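You operate a simulated robot arm through the tools that you are given. There is no shell and no other tool.

Carry out the task below with a simulated robot arm. There is one attempt and no reset: what you move stays moved.

TASK
Fit the blue cradle in the slide, then push the slide in and latch it.
Fine: the red cradle goes in the back pocket of the cradle rack; leave the handle up.

The check looks at the end state, three seconds after you hand in, the way a careful person would. Anything else that was tipped, shoved, dropped, spilled or broken makes it a failure.

THE ROBOT
A 7-joint arm with a fingered hand, fixed in place. Base frame: the origin is at the foot of the arm, x ahead of it, y to its left, z up. Lengths are in cm, angles in degrees, forces in N, time in s.
Its first joint turns from -166.0 to 166.0 degrees. Payload 4.7 kg.
The tool frame sits at the grasp point between the pads (the TCP): z along the fingers, y along the line on which they close. The tips reach 3.6 cm beyond it. Largest opening 12 cm; the body of the gripper starts 4.2 cm behind the TCP. The gripper is a hand of 5 fingers: y runs from the thumb to the fingers, the wrist lies at [-1.8, -12.2, -21] in the tool frame.
Orientation is told as [roll, pitch, yaw] about the base's x, y, z axes, in that order, counted from this pose: with the fingers straight down and the wrist toward the robot, the tool's x, y and z point along [0, 1, 0], [1, 0, 0] and [0, 0, -1] of the base frame.

THE INTERFACE
- The arm moves only by the tool send_rows. Its argument "increments" is a list of rows, each a list of 2 entries, a list of its own where there are three numbers: the shift along the tool's x, y, z in cm, then the turn, a rotation vector about the tool's x, y, z in degrees. In form: [[[x, y, z], [wx, wy, wz]], ...]. A call has 1 to 20 rows; each row is the pose to reach, as a shift and turn from the pose commanded when the call began, along the tool's axes at that moment. A row lasts 0.2 s, in which the tool goes at most 5 cm and 8.6 degrees; a call with a longer step from one row to the next is refused whole. Where a pose cannot be reached the arm comes as near as it can. A force on the tool above 40 N (or 10 N above the force at the start of the call, whichever is more), or a blocked arm, ends the call early, and 0.2 s more pass. In this call time passes only in rows, and 0.2 s behind the last. It gives the time, the measured TCP pose, the force on the tool (base axes), the opening and the grip force at its end, in the units of the frame above (readings bear some noise), with the torque about the TCP (base axes, N m) and any sound that the robot's microphone picked up.
- Cameras (640 x 400 px; columns grow to the right, rows downward): "scene" is fixed at [39.95, -50, 119.88]; the picture's right is [-0.52, 0.86, 0.00], its down [0.73, 0.44, -0.52] and it looks along [-0.45, -0.27, -0.85] (base axes); focal length 316 px, centre (320, 200). "wrist" rides on the gripper at [7.2, -9.1, -14.3] in the tool frame; the picture's right is [-0.80, 0.28, -0.53], its down [-0.53, -0.73, 0.42] and it looks along [-0.27, 0.62, 0.74] (tool axes); focal length 234 px, centre (320, 200). There is no depth. A picture from a camera that has moved, and an enlarged one, comes with that camera's place and axes in the base frame and with its lens.
- camera(camera): a new picture of that camera. The clock stands still meanwhile.
- finger_targets(index, middle, ring, little, thumb_bend, thumb_turn): sets how far each is bent, from 0 (flat) to 1 (curled in); at 0.3 the hand is open as for a grip, at 0.7 the pads meet at the TCP. One left out holds its place. A second passes; each finger stops where it meets its share of the squeeze, and holds until it gets a number again. It is the only way to open and close the hand. It gives what a move gives, with no picture; readings hold the bend of each and the force on index, middle, ring, little, thumb and palm. thumb_turn goes from beside the hand (0) to across from the fingers (1), as for a grip.
- inspect(camera, box): a new picture of the part [left, top, right, bottom] of that camera's present view, enlarged. The clock stands still meanwhile.
- sign_off(): hands the job in; it is judged then, once.

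Places have to be worked out from the pictures, the camera data and where the tool is seen. Open the gripper and draw the arm clear of the work before you hand the job in, unless the task says otherwise.

The tools are called after "Emit:" as a command line: name --argument value ..., lists and objects as JSON in quotes. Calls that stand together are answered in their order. send_rows: Moves the arm, as the interface text tells. Its arguments: {"type":"object","properties":{"increments":{"type":"array","items":{"type":"array"}}},"required":["increments"]} The other tools are called the same way: finger_targets (index, middle, ring, little, thumb_bend, thumb_turn) moves the fingers one by one; camera (camera) takes a picture; inspect (camera, box) takes an enlarged picture of a part of a camera's view; sign_off () hands the job in.

At the start:

```text
clock: 0.0
tool_pos: [20.21, -49.71, 93.99]
ee_rot: [0.0, 0.0, 0.0]
force: [0.0, -0.7, 1.4]
moment: [0.01, 0.01, 0.0]
gripper_width: 11.99
grasp_force: 0.1
shape: jaw
bend: [0.3, 0.3, 0.3, 0.3, 0.3, 0.98]
finger forces: [0.0, 0.0, 0.1, 0.0, 0.1, 0.0]
```

scene: 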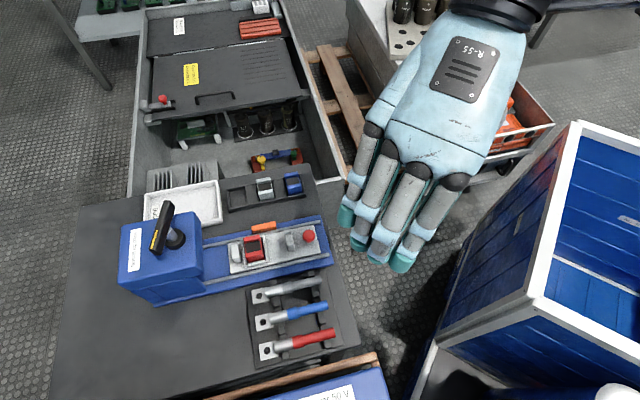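
wrist: 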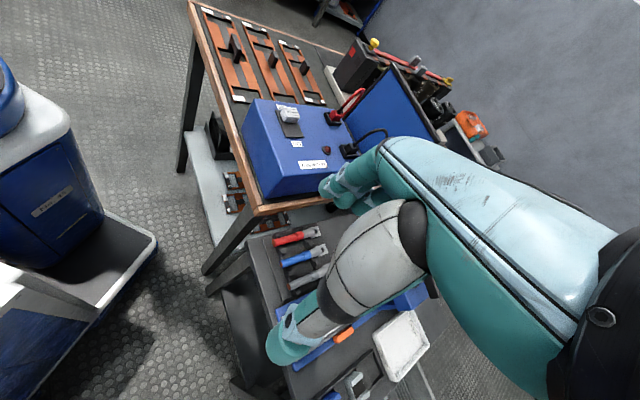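

I start by enlarging the working area in the scene camera to understand the slide, the cradles and the rack.

Emit:
inspect --camera "scene" --box '[100, 150, 360, 312]'

Emit:
inspect --camera "scene" --box '[200, 160, 340, 248]'

Emit:
inspect --camera "scene" --box '[210, 210, 340, 291]'

Emit:
inspect --camera "scene" --box '[110, 190, 240, 310]'

```text
2.46 times, centred on (230, 231) of scene
camera zoom: at [39.95, -50.0, 119.88], right [-0.52, 0.86, 0.0], down [0.73, 0.44, -0.52], along [-0.45, -0.27, -0.85], focal length 778 px, centre (542, 124)
```

zoom: 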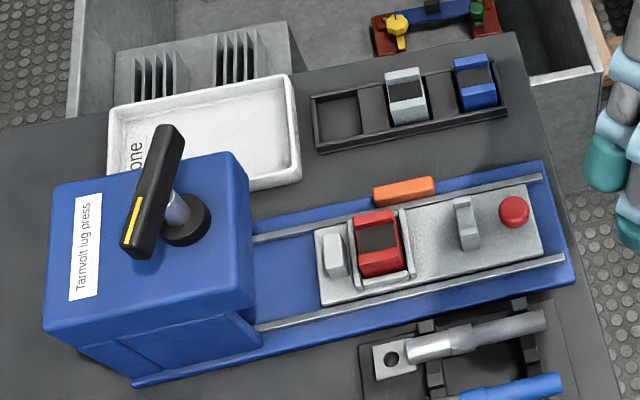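

```text
4.55 times, centred on (270, 204) of scene
camera zoom: at [39.95, -50.0, 119.88], right [-0.52, 0.86, 0.0], down [0.73, 0.44, -0.52], along [-0.45, -0.27, -0.85], focal length 1437 px, centre (547, 182)
```

zoom: 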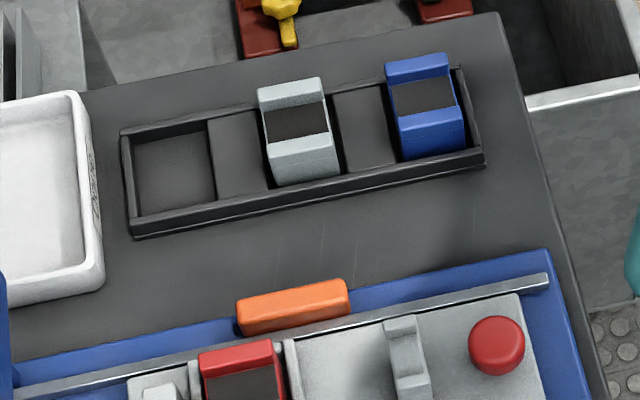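

```text
4.92 times, centred on (275, 250) of scene
camera zoom: at [39.95, -50.0, 119.88], right [-0.52, 0.86, 0.0], down [0.73, 0.44, -0.52], along [-0.45, -0.27, -0.85], focal length 1557 px, centre (542, -49)
```

zoom: 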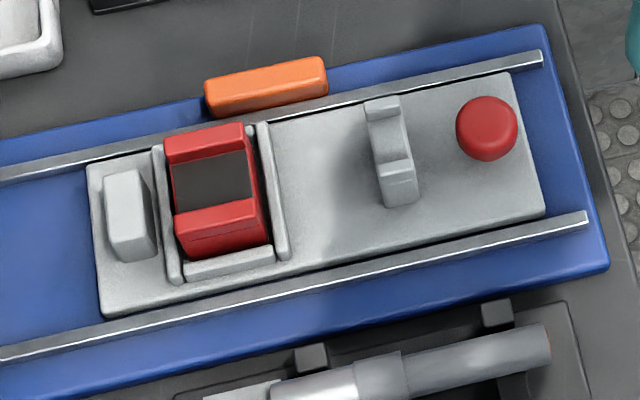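

```text
3.33 times, centred on (175, 250) of scene
camera zoom: at [39.95, -50.0, 119.88], right [-0.52, 0.86, 0.0], down [0.73, 0.44, -0.52], along [-0.45, -0.27, -0.85], focal length 1054 px, centre (803, 33)
```

zoom: 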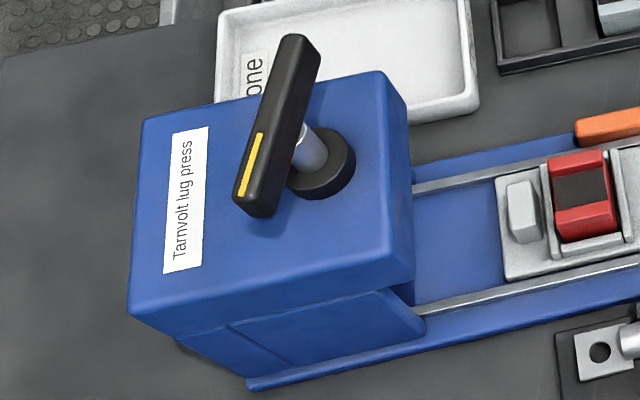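

The press axis runs about −45° in base axes, the slide sits around [20,−72,64], the empty rack pocket is the one farthest from the robot (the back pocket). I turn the hand 45° so it lines up with the press and move it back a bit, to look closer with the wrist camera.

Emit:
send_rows --increments '[[[-1.4, -1.4, 1.5], [0, 0, 7.5]], [[-2.8, -2.9, 3], [0, 0, 15]], [[-4.3, -4.4, 4.5], [0, 0, 22.5]], [[-5.8, -5.9, 6], [0, 0, 30]], [[-7.2, -7.4, 7.5], [0, 0, 37.5]], [[-8.7, -8.8, 9], [0, 0, 45]]]'

Emit:
camera --camera "wrist"

Emit:
camera --camera "scene"

```text
clock: 1.4
tool_pos: [11.37, -58.4, 84.97]
ee_rot: [0.0, 0.0, -45.1]
force: [-0.1, 0.4, 0.4]
moment: [-0.01, -0.02, -0.02]
gripper_width: 11.96
grasp_force: 0.0
shape: jaw
bend: [0.3, 0.3, 0.3, 0.3, 0.3, 0.98]
finger forces: [0.1, 0.1, 0.0, 0.0, 0.1, 0.1]
```

```text
taken
camera wrist: at [9.88, -46.97, 99.31], right [-0.37, -0.77, 0.53], down [-0.89, 0.14, -0.42], along [0.25, -0.63, -0.74], focal length 234 px, centre (320, 200)
```

wrist: 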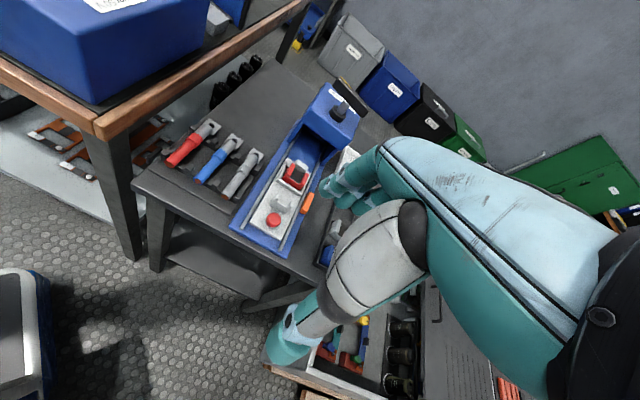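

```text
taken
```

scene: 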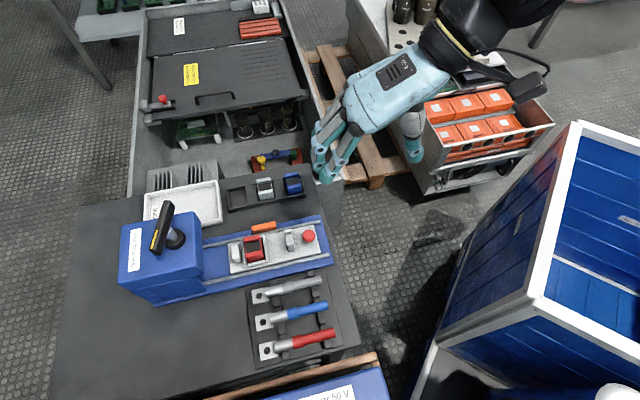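

The hand is now lined up with the press. I enlarge the press in the wrist view to understand the latch and the cradle shapes.

Emit:
inspect --camera "wrist" --box '[220, 80, 380, 260]'

Emit:
inspect --camera "scene" --box '[300, 60, 460, 200]'

```text
2.22 times, centred on (300, 170) of wrist
camera zoom: at [9.88, -46.97, 99.31], right [-0.37, -0.77, 0.53], down [-0.89, 0.14, -0.42], along [0.25, -0.63, -0.74], focal length 520 px, centre (364, 267)
```

zoom: 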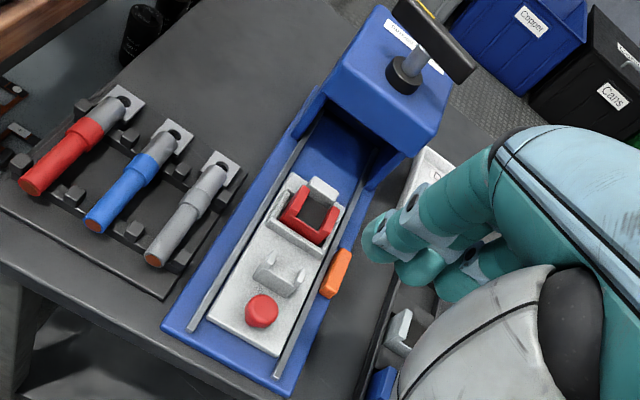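

```text
2.86 times, centred on (380, 130) of scene
camera zoom: at [39.95, -50.0, 119.88], right [-0.52, 0.86, 0.0], down [0.73, 0.44, -0.52], along [-0.45, -0.27, -0.85], focal length 903 px, centre (149, 400)
```

zoom: 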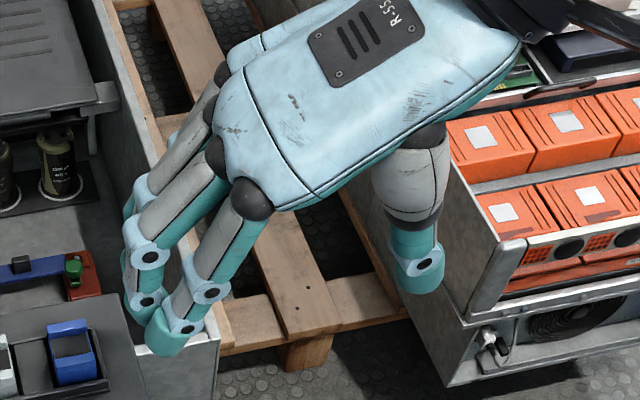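

The enlarged pictures seem to be freshly rendered, so I zoom strongly on the latch, the slide and the cradles.

Emit:
inspect --camera "wrist" --box '[265, 155, 335, 245]'

Emit:
inspect --camera "scene" --box '[225, 205, 335, 275]'

Emit:
inspect --camera "scene" --box '[240, 212, 290, 243]'

Emit:
inspect --camera "wrist" --box '[285, 155, 325, 210]'

```text
4.44 times, centred on (300, 200) of wrist
camera zoom: at [9.88, -46.97, 99.31], right [-0.37, -0.77, 0.53], down [-0.89, 0.14, -0.42], along [0.25, -0.63, -0.74], focal length 1041 px, centre (409, 200)
```

zoom: 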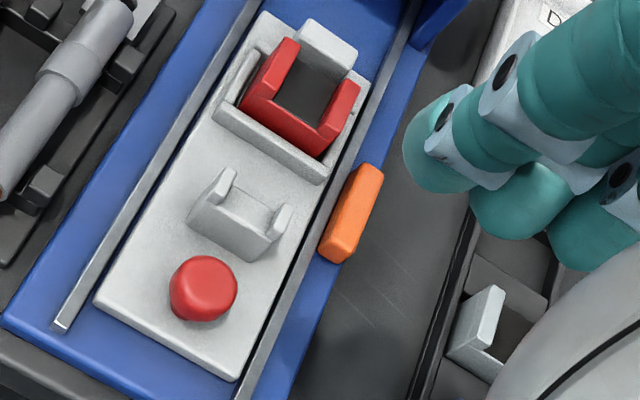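

```text
5.71 times, centred on (280, 240) of scene
camera zoom: at [39.95, -50.0, 119.88], right [-0.52, 0.86, 0.0], down [0.73, 0.44, -0.52], along [-0.45, -0.27, -0.85], focal length 1807 px, centre (549, -29)
```

zoom: 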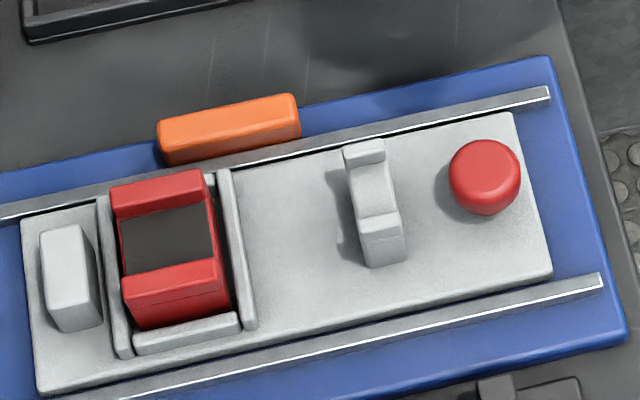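

```text
12.80 times, centred on (265, 228) of scene
camera zoom: at [39.95, -50.0, 119.88], right [-0.52, 0.86, 0.0], down [0.73, 0.44, -0.52], along [-0.45, -0.27, -0.85], focal length 4047 px, centre (1024, -152)
```

zoom: 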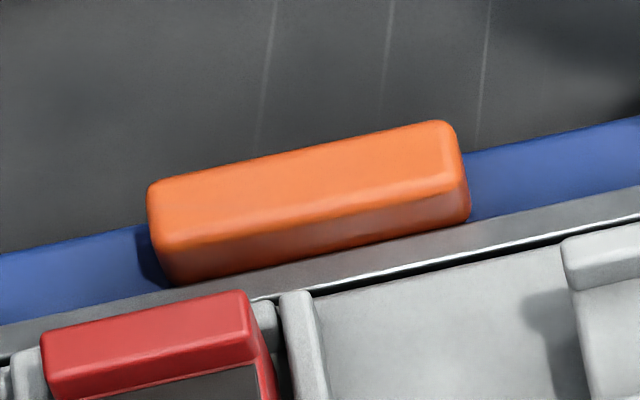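

```text
7.27 times, centred on (305, 182) of wrist
camera zoom: at [9.88, -46.97, 99.31], right [-0.37, -0.77, 0.53], down [-0.89, 0.14, -0.42], along [0.25, -0.63, -0.74], focal length 1703 px, centre (429, 327)
```

zoom: 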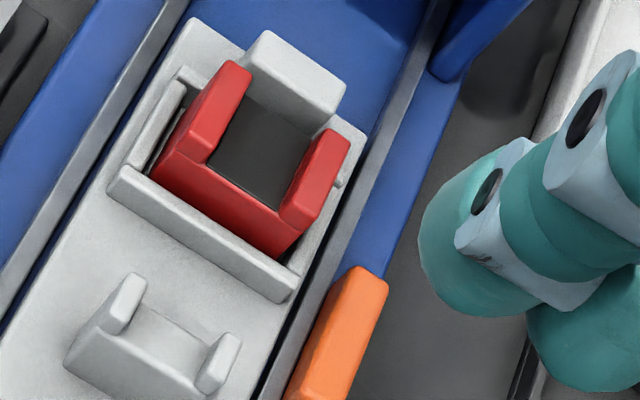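

The latch bar, the U-shaped cradle and its pocket with low ridges are clear. Next I check where each fingertip lies relative to the TCP.

Emit:
inspect --camera "scene" --box '[305, 115, 425, 190]'

Emit:
inspect --camera "scene" --box '[215, 160, 325, 229]'

```text
5.33 times, centred on (365, 152) of scene
camera zoom: at [39.95, -50.0, 119.88], right [-0.52, 0.86, 0.0], down [0.73, 0.44, -0.52], along [-0.45, -0.27, -0.85], focal length 1686 px, centre (80, 453)
```

zoom: 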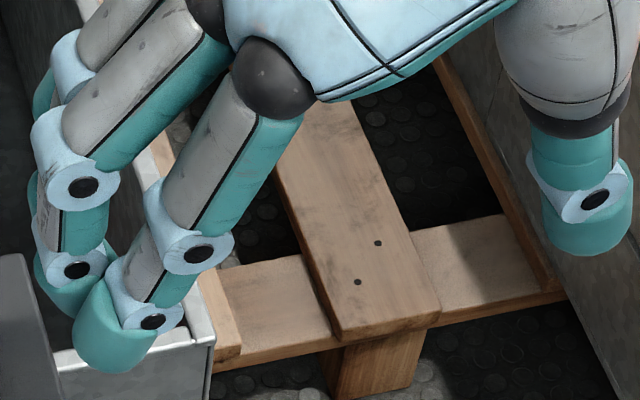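

```text
5.80 times, centred on (270, 194) of scene
camera zoom: at [39.95, -50.0, 119.88], right [-0.52, 0.86, 0.0], down [0.73, 0.44, -0.52], along [-0.45, -0.27, -0.85], focal length 1833 px, centre (610, 232)
```

zoom: 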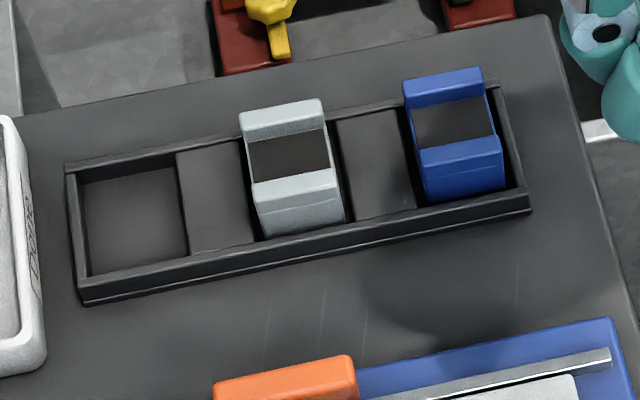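

Fingertips at the current opening: index x≈+0.6, middle ≈−1.5, thumb ≈0, tips at y≈±6, z≈+3.6. Before turning further I check the neighbouring wooden table and the blue box on it for height.

Emit:
inspect --camera "scene" --box '[200, 320, 400, 400]'

Emit:
inspect --camera "wrist" --box '[0, 0, 300, 180]'

```text
3.20 times, centred on (300, 360) of scene
camera zoom: at [39.95, -50.0, 119.88], right [-0.52, 0.86, 0.0], down [0.73, 0.44, -0.52], along [-0.45, -0.27, -0.85], focal length 1012 px, centre (384, -312)
```

zoom: 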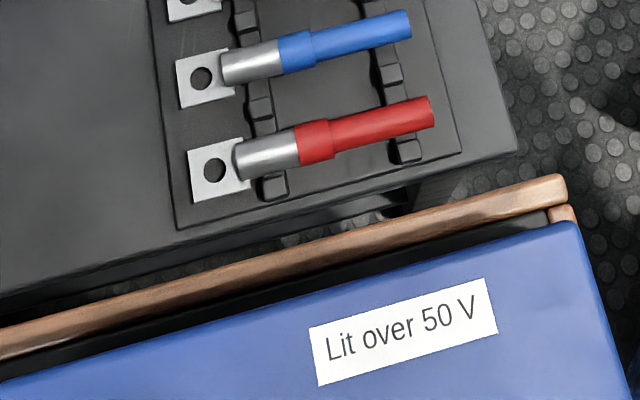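

```text
2.13 times, centred on (150, 90) of wrist
camera zoom: at [9.88, -46.97, 99.31], right [-0.37, -0.77, 0.53], down [-0.89, 0.14, -0.42], along [0.25, -0.63, -0.74], focal length 500 px, centre (683, 435)
```

zoom: 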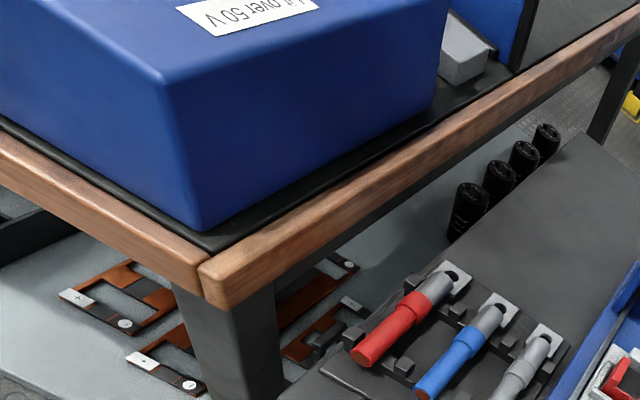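

The blue box's top is at z≈81 and lies at v>−8 (its edge), so there's room. I turn the hand a further 90° so its closing line crosses the slide (thumb toward the lugs), staying high above everything.

Emit:
send_rows --increments '[[[0.5, 1.4, -0.5], [0, 0, 7.5]], [[1.0, 2.8, -1], [0, 0, 15]], [[1.5, 4.2, -1.5], [0, 0, 22.5]], [[2.1, 5.6, -2], [0, 0, 30]], [[2.6, 7.0, -2.5], [0, 0, 37.5]], [[3.1, 8.4, -3], [0, 0, 45]], [[3.6, 9.8, -3], [0, 0, 52.5]], [[4.2, 11.2, -3], [0, 0, 60]], [[4.7, 12.6, -3], [0, 0, 67.5]], [[5.2, 14.0, -3], [0, 0, 75]], [[5.7, 15.4, -3], [0, 0, 82.5]], [[6.2, 16.7, -3], [0, 0, 90]]]'

Emit:
camera --camera "wrist"

Emit:
camera --camera "scene"

```text
clock: 4.0
tool_pos: [27.55, -65.96, 87.86]
ee_rot: [0.0, 0.0, -135.1]
force: [-0.5, -0.2, -0.5]
moment: [0.02, 0.03, 0.02]
gripper_width: 11.96
grasp_force: 0.0
shape: jaw
bend: [0.3, 0.3, 0.3, 0.3, 0.3, 0.98]
finger forces: [0.0, 0.1, 0.0, 0.0, 0.0, 0.0]
```

```text
taken
camera wrist: at [38.99, -64.6, 102.31], right [-0.76, 0.37, 0.53], down [0.14, 0.89, -0.42], along [-0.63, -0.25, -0.74], focal length 234 px, centre (320, 200)
```

wrist: 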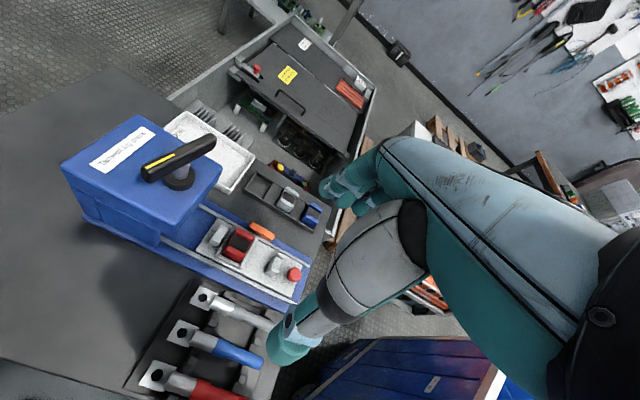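

```text
taken
```

scene: 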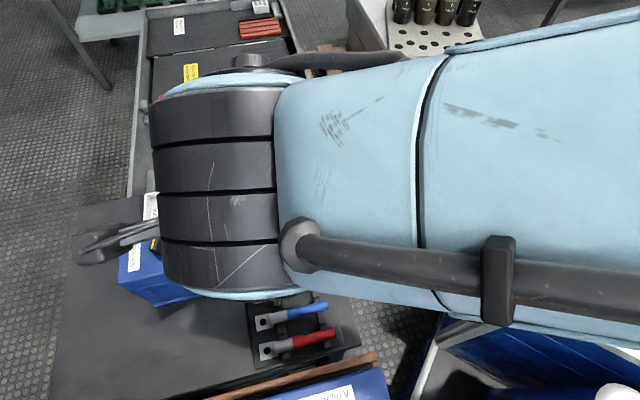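

The forearm now hides the scene view, but the wrist camera sees everything. I enlarge its view to measure the parts.

Emit:
inspect --camera "wrist" --box '[185, 165, 345, 310]'

Emit:
inspect --camera "wrist" --box '[190, 205, 310, 290]'

Emit:
inspect --camera "wrist" --box '[235, 155, 335, 230]'

Emit:
inspect --camera "wrist" --box '[50, 100, 270, 240]'

```text
2.76 times, centred on (265, 238) of wrist
camera zoom: at [38.99, -64.6, 102.31], right [-0.76, 0.37, 0.53], down [0.14, 0.89, -0.42], along [-0.63, -0.25, -0.74], focal length 646 px, centre (472, 97)
```

zoom: 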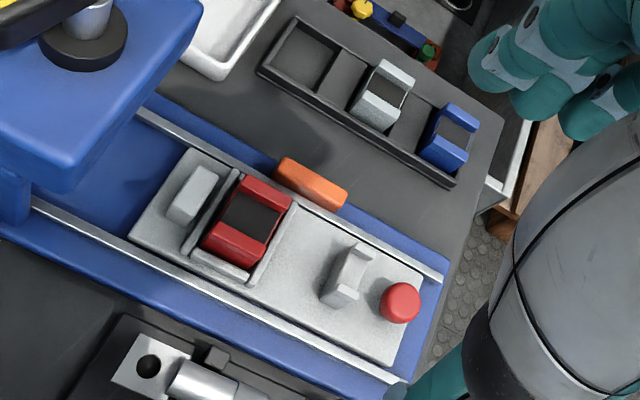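

```text
4.71 times, centred on (250, 248) of wrist
camera zoom: at [38.99, -64.6, 102.31], right [-0.76, 0.37, 0.53], down [0.14, 0.89, -0.42], along [-0.63, -0.25, -0.74], focal length 1102 px, centre (649, -24)
```

zoom: 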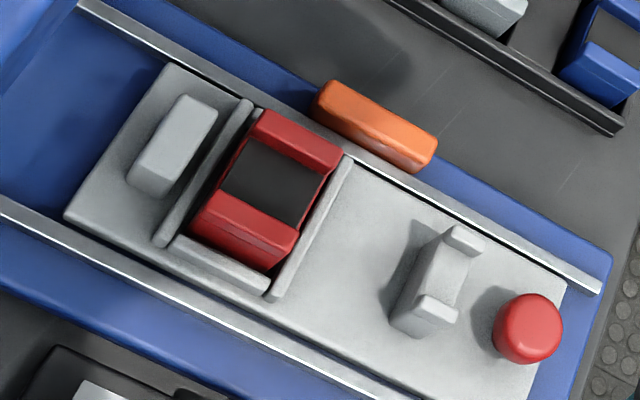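

```text
5.33 times, centred on (285, 192) of wrist
camera zoom: at [38.99, -64.6, 102.31], right [-0.76, 0.37, 0.53], down [0.14, 0.89, -0.42], along [-0.63, -0.25, -0.74], focal length 1249 px, centre (507, 240)
```

zoom: 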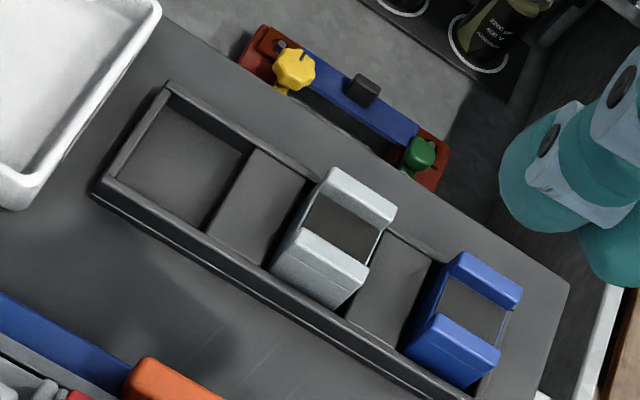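

```text
2.86 times, centred on (160, 170) of wrist
camera zoom: at [38.99, -64.6, 102.31], right [-0.76, 0.37, 0.53], down [0.14, 0.89, -0.42], along [-0.63, -0.25, -0.74], focal length 669 px, centre (777, 286)
```

zoom: 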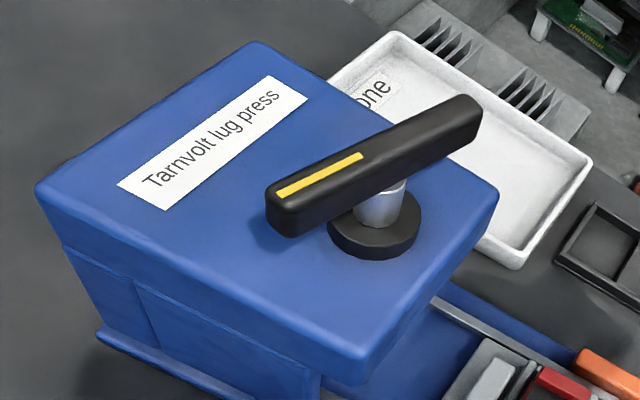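

I zoom further on the red cradle, knob and fork in the wrist view for accurate corner positions.

Emit:
inspect --camera "wrist" --box '[222, 222, 272, 262]'

Emit:
inspect --camera "wrist" --box '[255, 225, 320, 275]'

Emit:
inspect --camera "wrist" --box '[295, 192, 335, 232]'

Emit:
inspect --camera "wrist" --box '[240, 165, 300, 210]'

```text
10.00 times, centred on (247, 242) of wrist
camera zoom: at [38.99, -64.6, 102.31], right [-0.76, 0.37, 0.53], down [0.14, 0.89, -0.42], along [-0.63, -0.25, -0.74], focal length 2342 px, centre (1050, -220)
```

zoom: 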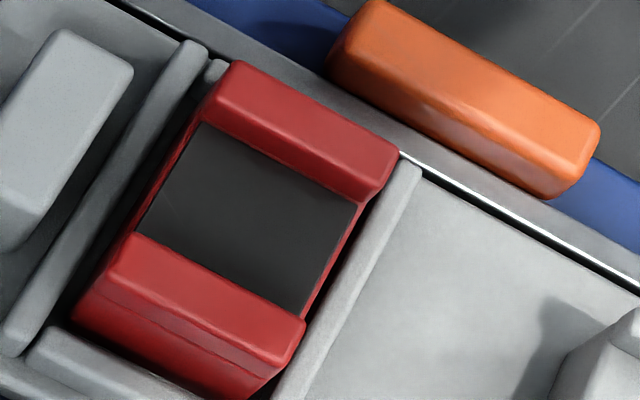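

```text
8.00 times, centred on (288, 250) of wrist
camera zoom: at [38.99, -64.6, 102.31], right [-0.76, 0.37, 0.53], down [0.14, 0.89, -0.42], along [-0.63, -0.25, -0.74], focal length 1873 px, centre (580, -200)
```

zoom: 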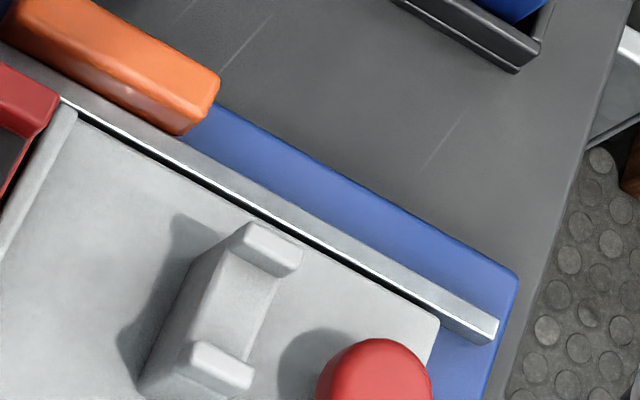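

```text
10.00 times, centred on (315, 212) of wrist
camera zoom: at [38.99, -64.6, 102.31], right [-0.76, 0.37, 0.53], down [0.14, 0.89, -0.42], along [-0.63, -0.25, -0.74], focal length 2342 px, centre (370, 80)
```

zoom: 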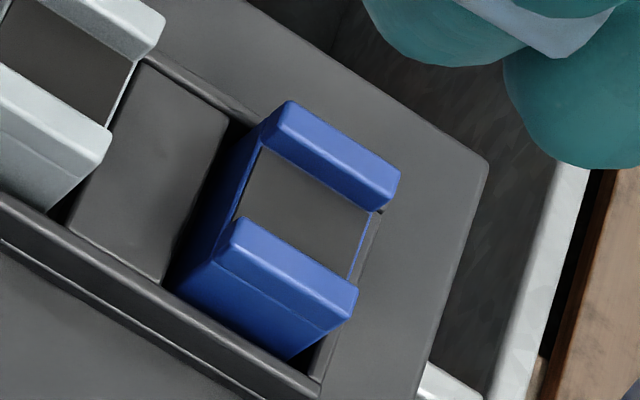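

```text
8.89 times, centred on (270, 188) of wrist
camera zoom: at [38.99, -64.6, 102.31], right [-0.76, 0.37, 0.53], down [0.14, 0.89, -0.42], along [-0.63, -0.25, -0.74], focal length 2082 px, centre (764, 311)
```

zoom: 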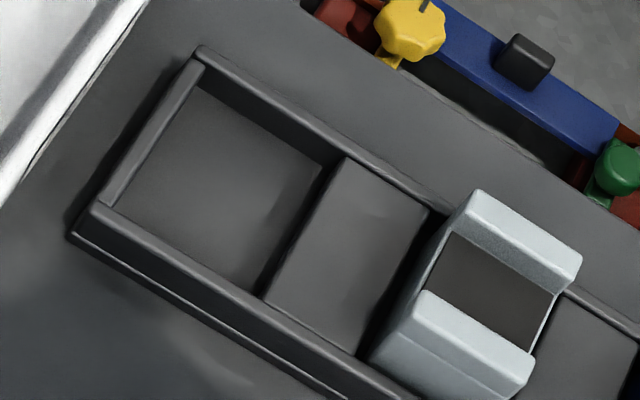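

Red cradle top sits at z≈66.4, slide surface ≈63.6, orange bar top ≈64.9. In free air I now test how the fingers close: ring and little curled away, the other three partly closed.

Emit:
finger_targets --index 0.5 --middle 0.5 --thumb_bend 0.5 --ring 1.0 --little 1.0 --thumb_turn 1.0

Emit:
camera --camera "wrist"

Emit:
inspect --camera "wrist" --box '[220, 120, 440, 380]'

```text
clock: 5.0
tool_pos: [27.62, -65.79, 87.87]
ee_rot: [-0.1, 0.0, -134.9]
force: [-0.1, -0.5, -0.2]
moment: [-0.01, 0.01, 0.02]
gripper_width: 6.37
grasp_force: 0.2
shape: fingers
bend: [0.5, 0.5, 1.0, 1.0, 0.5, 1.0]
finger forces: [0.0, 0.1, 0.0, 0.1, 0.1, 0.0]
```

```text
taken
camera wrist: at [38.99, -64.58, 102.33], right [-0.77, 0.37, 0.53], down [0.14, 0.89, -0.42], along [-0.63, -0.25, -0.74], focal length 234 px, centre (320, 200)
```

wrist: 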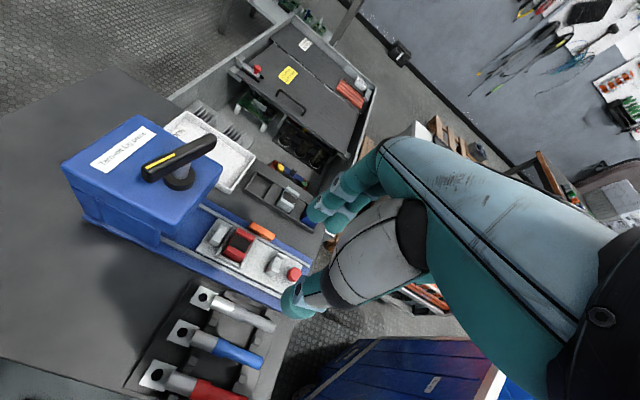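

```text
1.54 times, centred on (330, 250) of wrist
camera zoom: at [38.99, -64.58, 102.33], right [-0.77, 0.37, 0.53], down [0.14, 0.89, -0.42], along [-0.63, -0.25, -0.74], focal length 360 px, centre (305, 123)
```

zoom: 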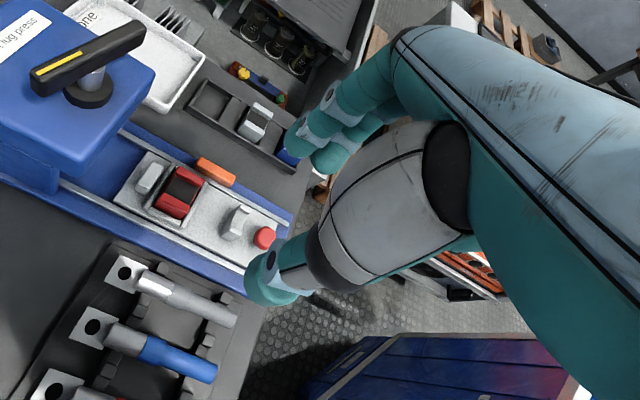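

At bend 0.5 the opening is 6.4 cm. I enlarge the fingertips to see how low they hang relative to the TCP.

Emit:
inspect --camera "wrist" --box '[270, 165, 390, 240]'

Emit:
inspect --camera "wrist" --box '[260, 250, 380, 330]'

Emit:
camera --camera "scene"

```text
5.33 times, centred on (330, 202) of wrist
camera zoom: at [38.99, -64.58, 102.33], right [-0.77, 0.37, 0.53], down [0.14, 0.89, -0.42], along [-0.63, -0.25, -0.74], focal length 1249 px, centre (267, 187)
```

zoom: 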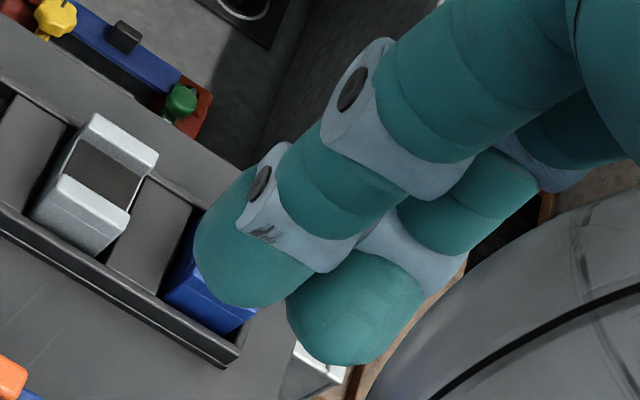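

```text
5.00 times, centred on (320, 290) of wrist
camera zoom: at [38.99, -64.58, 102.33], right [-0.77, 0.37, 0.53], down [0.14, 0.89, -0.42], along [-0.63, -0.25, -0.74], focal length 1171 px, centre (320, -250)
```

zoom: 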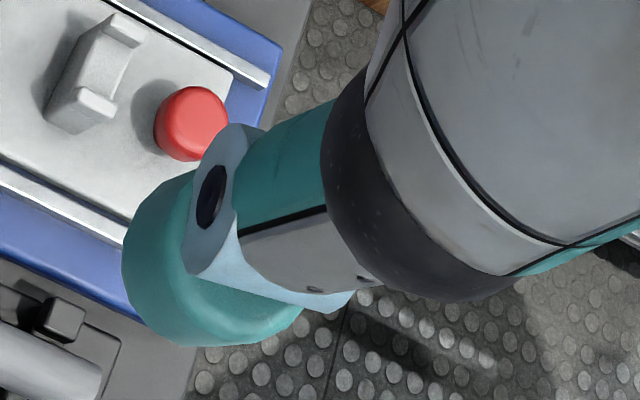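

```text
taken
```

scene: 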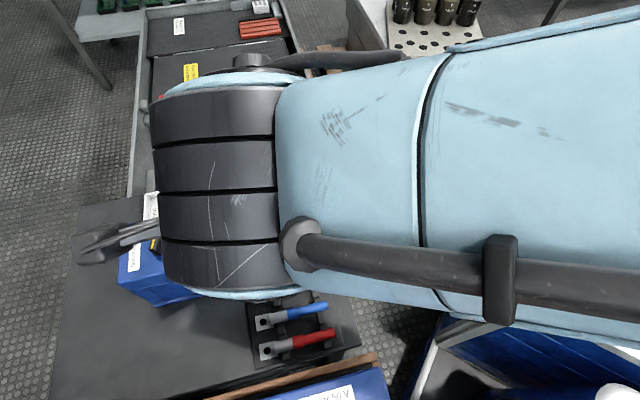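

The distal parts are near vertical and the tips hang about 3.6 cm below the TCP. I move over the red cradle to a height of z≈76 to refine the alignment.

Emit:
send_rows --increments '[[[1, 1.25, 3], [0, 0, 0]], [[2, 2.5, 6], [0, 0, 0]], [[3, 3.75, 9], [0, 0, 0]], [[4.06, 5, 11.9], [0, 0, 0]]]'

Emit:
camera --camera "wrist"

Emit:
inspect --camera "wrist" --box '[240, 170, 400, 320]'

```text
clock: 6.0
tool_pos: [26.77, -72.2, 76.3]
ee_rot: [0.1, -0.1, -134.9]
force: [0.1, 0.2, 1.2]
moment: [0.06, 0.0, 0.0]
gripper_width: 6.36
grasp_force: 0.0
shape: fingers
bend: [0.5, 0.5, 1.0, 1.0, 0.5, 1.0]
finger forces: [0.0, 0.1, 0.0, 0.0, 0.1, 0.0]
```

```text
taken
camera wrist: at [38.35, -70.94, 90.67], right [-0.77, 0.37, 0.52], down [0.14, 0.89, -0.43], along [-0.63, -0.25, -0.74], focal length 234 px, centre (320, 200)
```

wrist: 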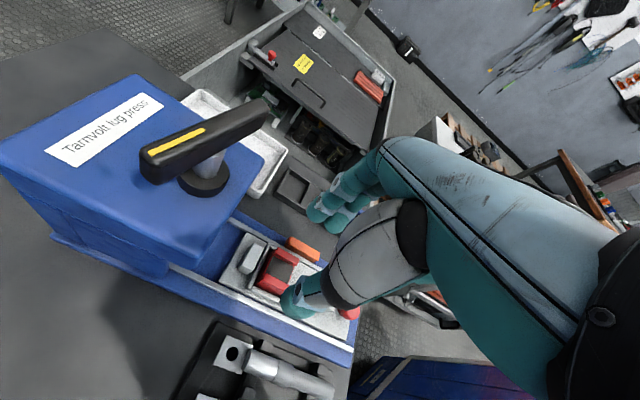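

```text
2.67 times, centred on (320, 245) of wrist
camera zoom: at [38.35, -70.94, 90.67], right [-0.77, 0.37, 0.52], down [0.14, 0.89, -0.43], along [-0.63, -0.25, -0.74], focal length 624 px, centre (320, 80)
```

zoom: 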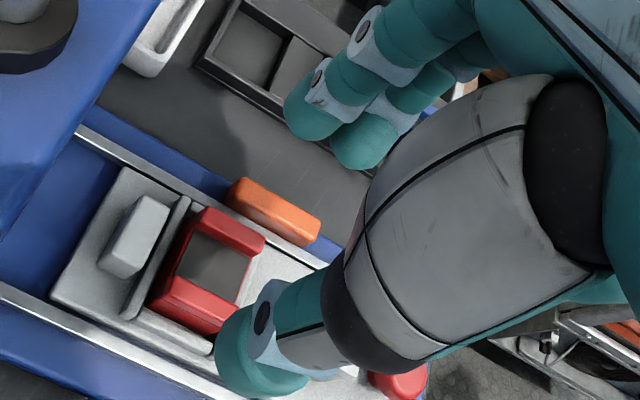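

Alignment looks near right. I zoom on the cradle and fingertips to compute the remaining offset.

Emit:
inspect --camera "wrist" --box '[250, 235, 320, 300]'

Emit:
inspect --camera "wrist" --box '[280, 165, 380, 245]'

```text
6.15 times, centred on (285, 268) of wrist
camera zoom: at [38.35, -70.94, 90.67], right [-0.77, 0.37, 0.52], down [0.14, 0.89, -0.43], along [-0.63, -0.25, -0.74], focal length 1441 px, centre (535, -215)
```

zoom: 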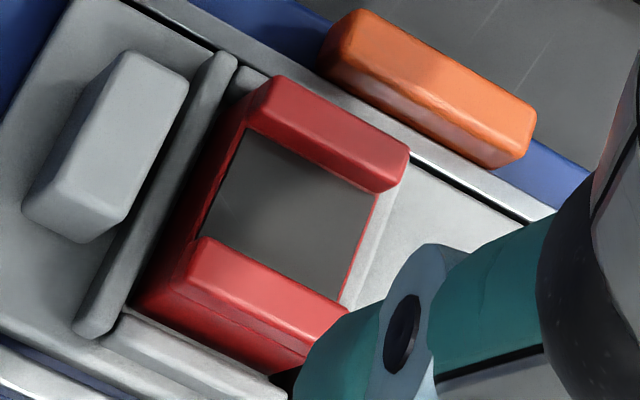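

```text
5.00 times, centred on (330, 205) of wrist
camera zoom: at [38.35, -70.94, 90.67], right [-0.77, 0.37, 0.52], down [0.14, 0.89, -0.43], along [-0.63, -0.25, -0.74], focal length 1171 px, centre (270, 175)
```

zoom: 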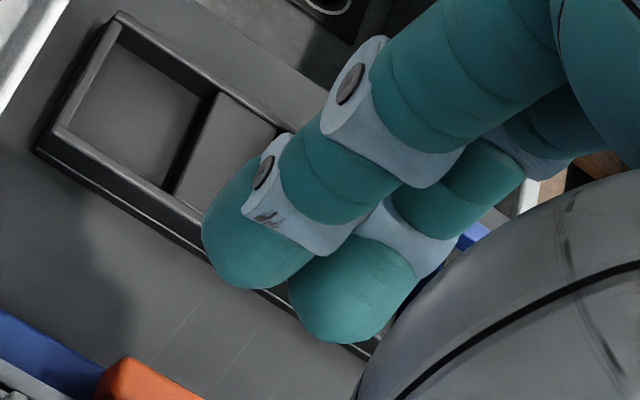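

Cradle centre is at tool x≈−0.4, y≈−0.15. I narrow the opening slightly and then go down to z≈71 with a small correction.

Emit:
finger_targets --index 0.51 --middle 0.51 --thumb_bend 0.51

Emit:
send_rows --increments '[[[-0.05, -0.08, 2], [0, 0, 0]], [[-0.1, -0.15, 4], [0, 0, 0]], [[-0.1, -0.15, 5.3], [0, 0, 0]]]'

Emit:
inspect --camera "wrist" --box '[240, 170, 400, 320]'

Emit:
inspect --camera "wrist" --box '[265, 190, 365, 290]'

```text
clock: 7.0
tool_pos: [26.86, -72.14, 76.39]
ee_rot: [0.1, 0.0, -135.0]
force: [0.4, 0.4, 0.6]
moment: [-0.02, 0.02, 0.01]
gripper_width: 6.05
grasp_force: 0.0
shape: fingers
bend: [0.51, 0.51, 1.0, 1.0, 0.51, 1.0]
finger forces: [0.1, 0.0, 0.1, 0.0, 0.0, 0.1]
```

```text
clock: 7.8
tool_pos: [26.9, -71.91, 70.78]
ee_rot: [0.0, -0.1, -135.1]
force: [-0.2, -0.3, 0.1]
moment: [0.0, -0.02, -0.01]
gripper_width: 6.06
grasp_force: 0.2
shape: fingers
bend: [0.51, 0.51, 1.0, 1.0, 0.51, 1.0]
finger forces: [0.0, 0.1, 0.1, 0.0, 0.0, 0.0]
```

```text
2.67 times, centred on (320, 245) of wrist
camera zoom: at [38.3, -70.71, 85.2], right [-0.77, 0.37, 0.52], down [0.14, 0.89, -0.42], along [-0.63, -0.25, -0.74], focal length 624 px, centre (320, 80)
```

zoom: 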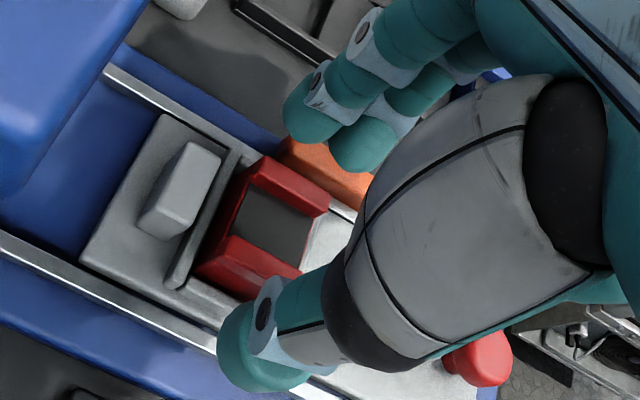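

```text
4.00 times, centred on (315, 240) of wrist
camera zoom: at [38.3, -70.71, 85.2], right [-0.77, 0.37, 0.52], down [0.14, 0.89, -0.42], along [-0.63, -0.25, -0.74], focal length 937 px, centre (340, 40)
```

zoom: 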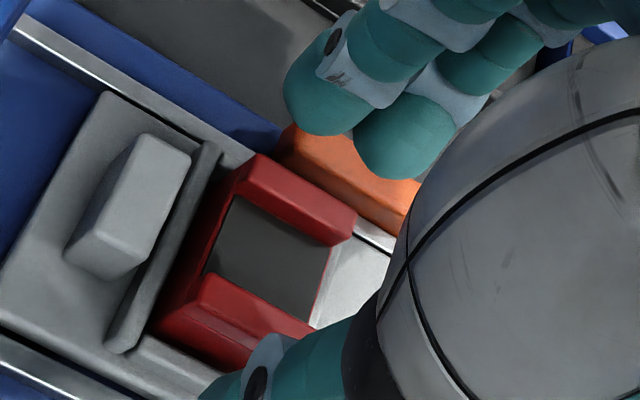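

Offsets are now within about 0.2 cm. I lower the last 2.3 cm slowly, watching the force for any touch.

Emit:
send_rows --increments '[[[0, 0, 0.6], [0, 0, 0]], [[0, 0, 1.2], [0, 0, 0]], [[0, 0, 1.7], [0, 0, 0]], [[0, 0, 2.2], [0, 0, 0]]]'

Emit:
inspect --camera "wrist" --box '[240, 170, 400, 320]'

Emit:
inspect --camera "wrist" --box '[280, 180, 370, 270]'

```text
clock: 8.8
tool_pos: [26.97, -71.98, 68.58]
ee_rot: [0.2, -0.1, -135.0]
force: [0.3, 1.3, 2.0]
moment: [-0.05, 0.1, 0.01]
gripper_width: 6.04
grasp_force: 1.3
shape: fingers
bend: [0.51, 0.51, 1.0, 1.0, 0.51, 1.0]
finger forces: [0.0, 2.5, 0.1, 0.1, 0.0, 0.0]
```

```text
2.67 times, centred on (320, 245) of wrist
camera zoom: at [38.34, -70.79, 82.99], right [-0.77, 0.37, 0.52], down [0.14, 0.89, -0.43], along [-0.63, -0.25, -0.74], focal length 624 px, centre (320, 80)
```

zoom: 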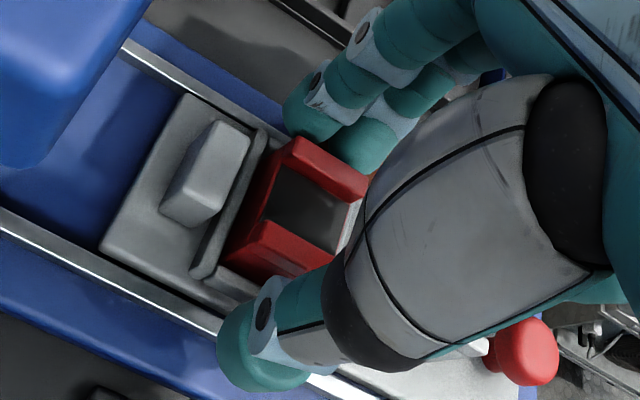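

```text
4.44 times, centred on (325, 225) of wrist
camera zoom: at [38.34, -70.79, 82.99], right [-0.77, 0.37, 0.52], down [0.14, 0.89, -0.43], along [-0.63, -0.25, -0.74], focal length 1041 px, centre (298, 89)
```

zoom: 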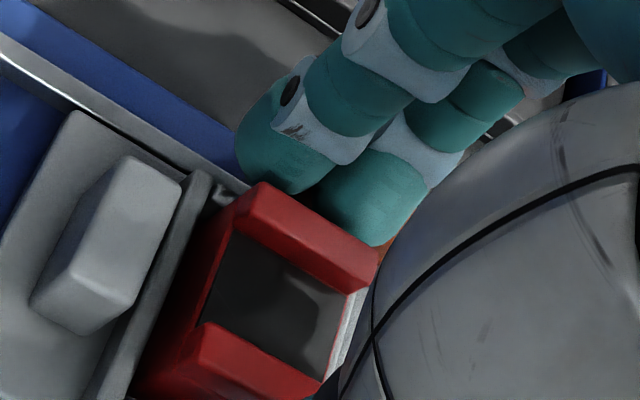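

The middle finger touches something (2.5 N) — the orange bar just outside. I lift 0.8 cm, narrow the opening to just over the cradle width, and look again.

Emit:
send_rows --increments '[[[0, 0, -0.4], [0, 0, 0]], [[0, 0, -0.8], [0, 0, 0]]]'

Emit:
finger_targets --index 0.54 --middle 0.54 --thumb_bend 0.53

Emit:
inspect --camera "wrist" --box '[280, 180, 370, 270]'

Emit:
inspect --camera "wrist" --box '[290, 185, 350, 235]'

```text
clock: 9.4
tool_pos: [26.83, -72.01, 69.4]
ee_rot: [0.1, 0.0, -135.0]
force: [-0.3, 0.0, 0.4]
moment: [-0.02, 0.04, 0.01]
gripper_width: 6.04
grasp_force: 0.1
shape: fingers
bend: [0.51, 0.51, 1.0, 1.0, 0.51, 1.0]
finger forces: [0.1, 0.0, 0.1, 0.0, 0.0, 0.0]
```

```text
clock: 10.4
tool_pos: [26.92, -71.96, 69.44]
ee_rot: [0.0, 0.1, -135.0]
force: [1.0, 0.0, 0.3]
moment: [0.01, -0.01, -0.01]
gripper_width: 5.29
grasp_force: 0.2
shape: fingers
bend: [0.54, 0.54, 1.0, 1.0, 0.53, 1.0]
finger forces: [0.0, 0.1, 0.0, 0.1, 0.0, 0.0]
```

```text
4.44 times, centred on (325, 225) of wrist
camera zoom: at [38.32, -70.8, 83.74], right [-0.77, 0.37, 0.53], down [0.14, 0.89, -0.42], along [-0.63, -0.25, -0.74], focal length 1041 px, centre (298, 89)
```

zoom: 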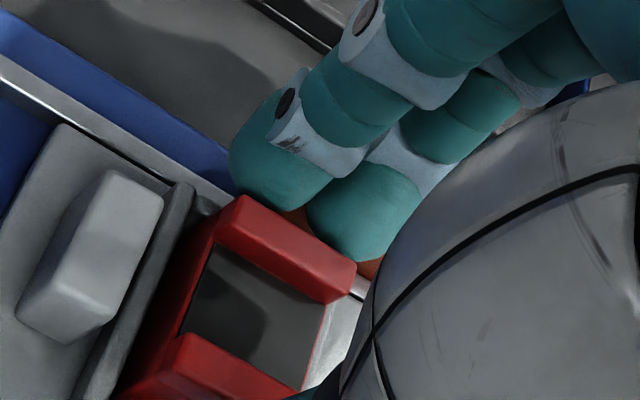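

```text
8.00 times, centred on (320, 210) of wrist
camera zoom: at [38.32, -70.8, 83.74], right [-0.77, 0.37, 0.53], down [0.14, 0.89, -0.42], along [-0.63, -0.25, -0.74], focal length 1873 px, centre (320, 120)
```

zoom: 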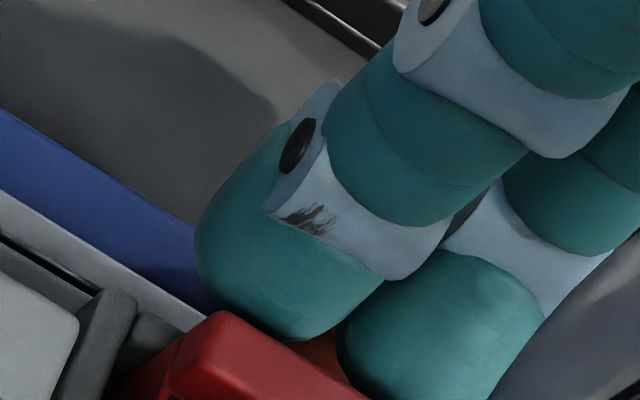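

Opening is 5.3 cm now; I lower 0.8 cm again watching finger forces.

Emit:
send_rows --increments '[[[0, 0, 0.4], [0, 0, 0]], [[0, 0, 0.8], [0, 0, 0]]]'

```text
clock: 11.0
tool_pos: [26.92, -72.06, 68.63]
ee_rot: [-0.2, 0.0, -135.1]
force: [-0.2, -0.2, 1.4]
moment: [-0.03, 0.07, -0.03]
gripper_width: 5.28
grasp_force: 0.9
shape: fingers
bend: [0.54, 0.54, 1.0, 1.0, 0.53, 1.0]
finger forces: [0.7, 0.5, 0.1, 0.1, 0.1, 0.1]
```

Only a light touch (≈0.6 N). I close index, middle and thumb on the red cradle.

Emit:
finger_targets --index 0.7 --middle 0.7 --thumb_bend 0.7

Emit:
inspect --camera "wrist" --box '[260, 180, 380, 300]'

```text
clock: 12.0
tool_pos: [26.96, -72.19, 68.8]
ee_rot: [0.1, -0.1, -135.0]
force: [-6.4, -7.4, 13.1]
moment: [-0.5, 0.71, 0.23]
gripper_width: 3.77
grasp_force: 21.6
shape: fingers
bend: [0.58, 0.58, 1.0, 1.0, 0.62, 1.0]
finger forces: [9.9, 23.5, 0.0, 0.0, 9.7, 0.0]
```

```text
3.33 times, centred on (320, 240) of wrist
camera zoom: at [38.31, -70.83, 83.14], right [-0.77, 0.37, 0.52], down [0.14, 0.89, -0.43], along [-0.63, -0.25, -0.74], focal length 781 px, centre (320, 67)
```

zoom: 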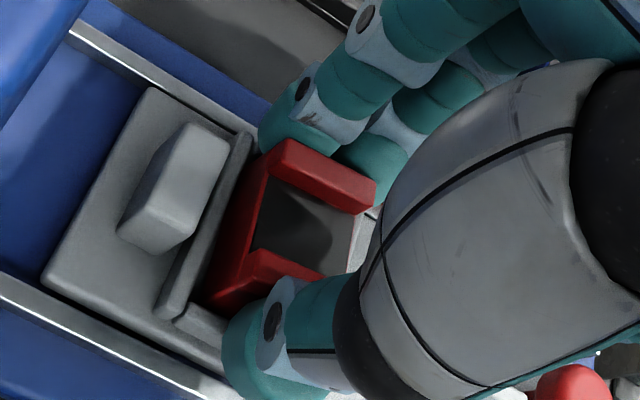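

The tips press downward on the ridge (13 N up on the tool). I open slightly, raise 0.45 cm and grip again higher.

Emit:
finger_targets --index 0.54 --middle 0.54 --thumb_bend 0.54

Emit:
send_rows --increments '[[[0, 0, -0.25], [0, 0, 0]], [[0, 0, -0.5], [0, 0, 0]]]'

Emit:
finger_targets --index 0.7 --middle 0.7 --thumb_bend 0.7

Emit:
inspect --camera "wrist" --box '[260, 180, 380, 300]'

```text
clock: 13.0
tool_pos: [27.0, -72.05, 68.51]
ee_rot: [-0.1, 0.0, -135.0]
force: [2.4, 0.1, 12.3]
moment: [-0.19, 0.15, 0.05]
gripper_width: 4.78
grasp_force: 6.4
shape: fingers
bend: [0.56, 0.54, 1.0, 1.0, 0.54, 1.0]
finger forces: [4.6, 7.7, 0.0, 0.0, 0.1, 0.0]
```

```text
clock: 13.6
tool_pos: [26.85, -72.15, 69.02]
ee_rot: [-0.1, 0.1, -135.1]
force: [0.1, 0.3, 0.3]
moment: [0.02, 0.03, 0.02]
gripper_width: 5.03
grasp_force: 0.0
shape: fingers
bend: [0.54, 0.54, 1.0, 1.0, 0.54, 1.0]
finger forces: [0.0, 0.0, 0.0, 0.0, 0.1, 0.1]
```

```text
clock: 14.6
tool_pos: [26.93, -72.15, 69.12]
ee_rot: [0.0, 0.0, -134.9]
force: [-4.8, -2.2, 0.6]
moment: [-0.18, 0.27, 0.09]
gripper_width: 3.8
grasp_force: 13.6
shape: fingers
bend: [0.59, 0.58, 1.0, 1.0, 0.6, 1.0]
finger forces: [8.5, 7.9, 0.0, 0.1, 10.9, 0.0]
```

```text
3.33 times, centred on (320, 240) of wrist
camera zoom: at [38.33, -70.84, 83.48], right [-0.77, 0.37, 0.53], down [0.14, 0.89, -0.42], along [-0.63, -0.25, -0.74], focal length 781 px, centre (320, 67)
```

zoom: 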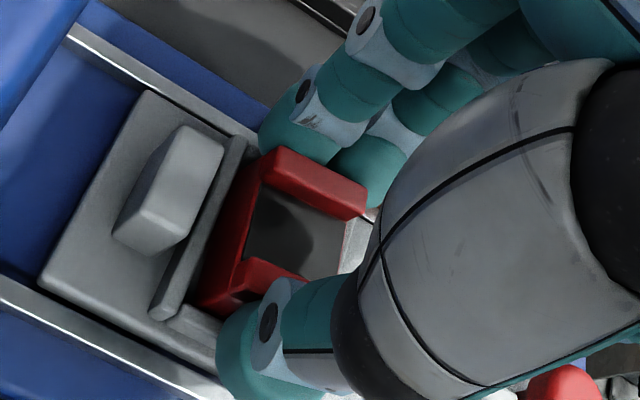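

A clean hold: 8.5/7.9 N against 10.9 N. I lift the red cradle straight up, slowly at first.

Emit:
send_rows --increments '[[[0, 0, -0.3], [0, 0, 0]], [[0, 0, -0.7], [0, 0, 0]], [[0, 0, -1.2], [0, 0, 0]], [[0, 0, -2], [0, 0, 0]], [[0, 0, -3], [0, 0, 0]]]'

Emit:
camera --camera "wrist"

Emit:
inspect --camera "wrist" --box '[250, 170, 390, 310]'

```text
clock: 15.8
tool_pos: [26.98, -72.15, 71.97]
ee_rot: [0.0, 0.0, -135.1]
force: [-0.4, 0.5, -2.4]
moment: [0.0, -0.02, 0.0]
gripper_width: 3.79
grasp_force: 12.5
shape: fingers
bend: [0.59, 0.6, 1.0, 1.0, 0.6, 1.0]
finger forces: [7.2, 5.6, 0.0, 0.0, 12.8, 0.0]
```

```text
taken
camera wrist: at [38.44, -70.89, 86.4], right [-0.77, 0.37, 0.53], down [0.14, 0.89, -0.42], along [-0.63, -0.25, -0.74], focal length 234 px, centre (320, 200)
```

wrist: 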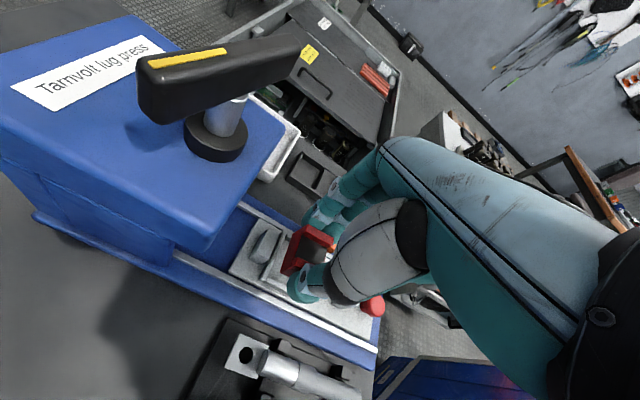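

```text
2.86 times, centred on (320, 240) of wrist
camera zoom: at [38.44, -70.89, 86.4], right [-0.77, 0.37, 0.53], down [0.14, 0.89, -0.42], along [-0.63, -0.25, -0.74], focal length 669 px, centre (320, 86)
```

zoom: 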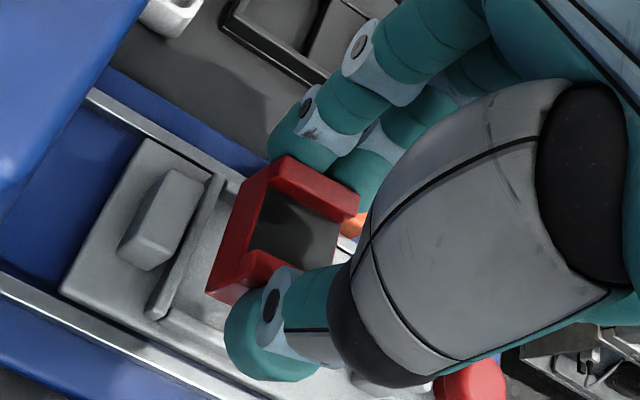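

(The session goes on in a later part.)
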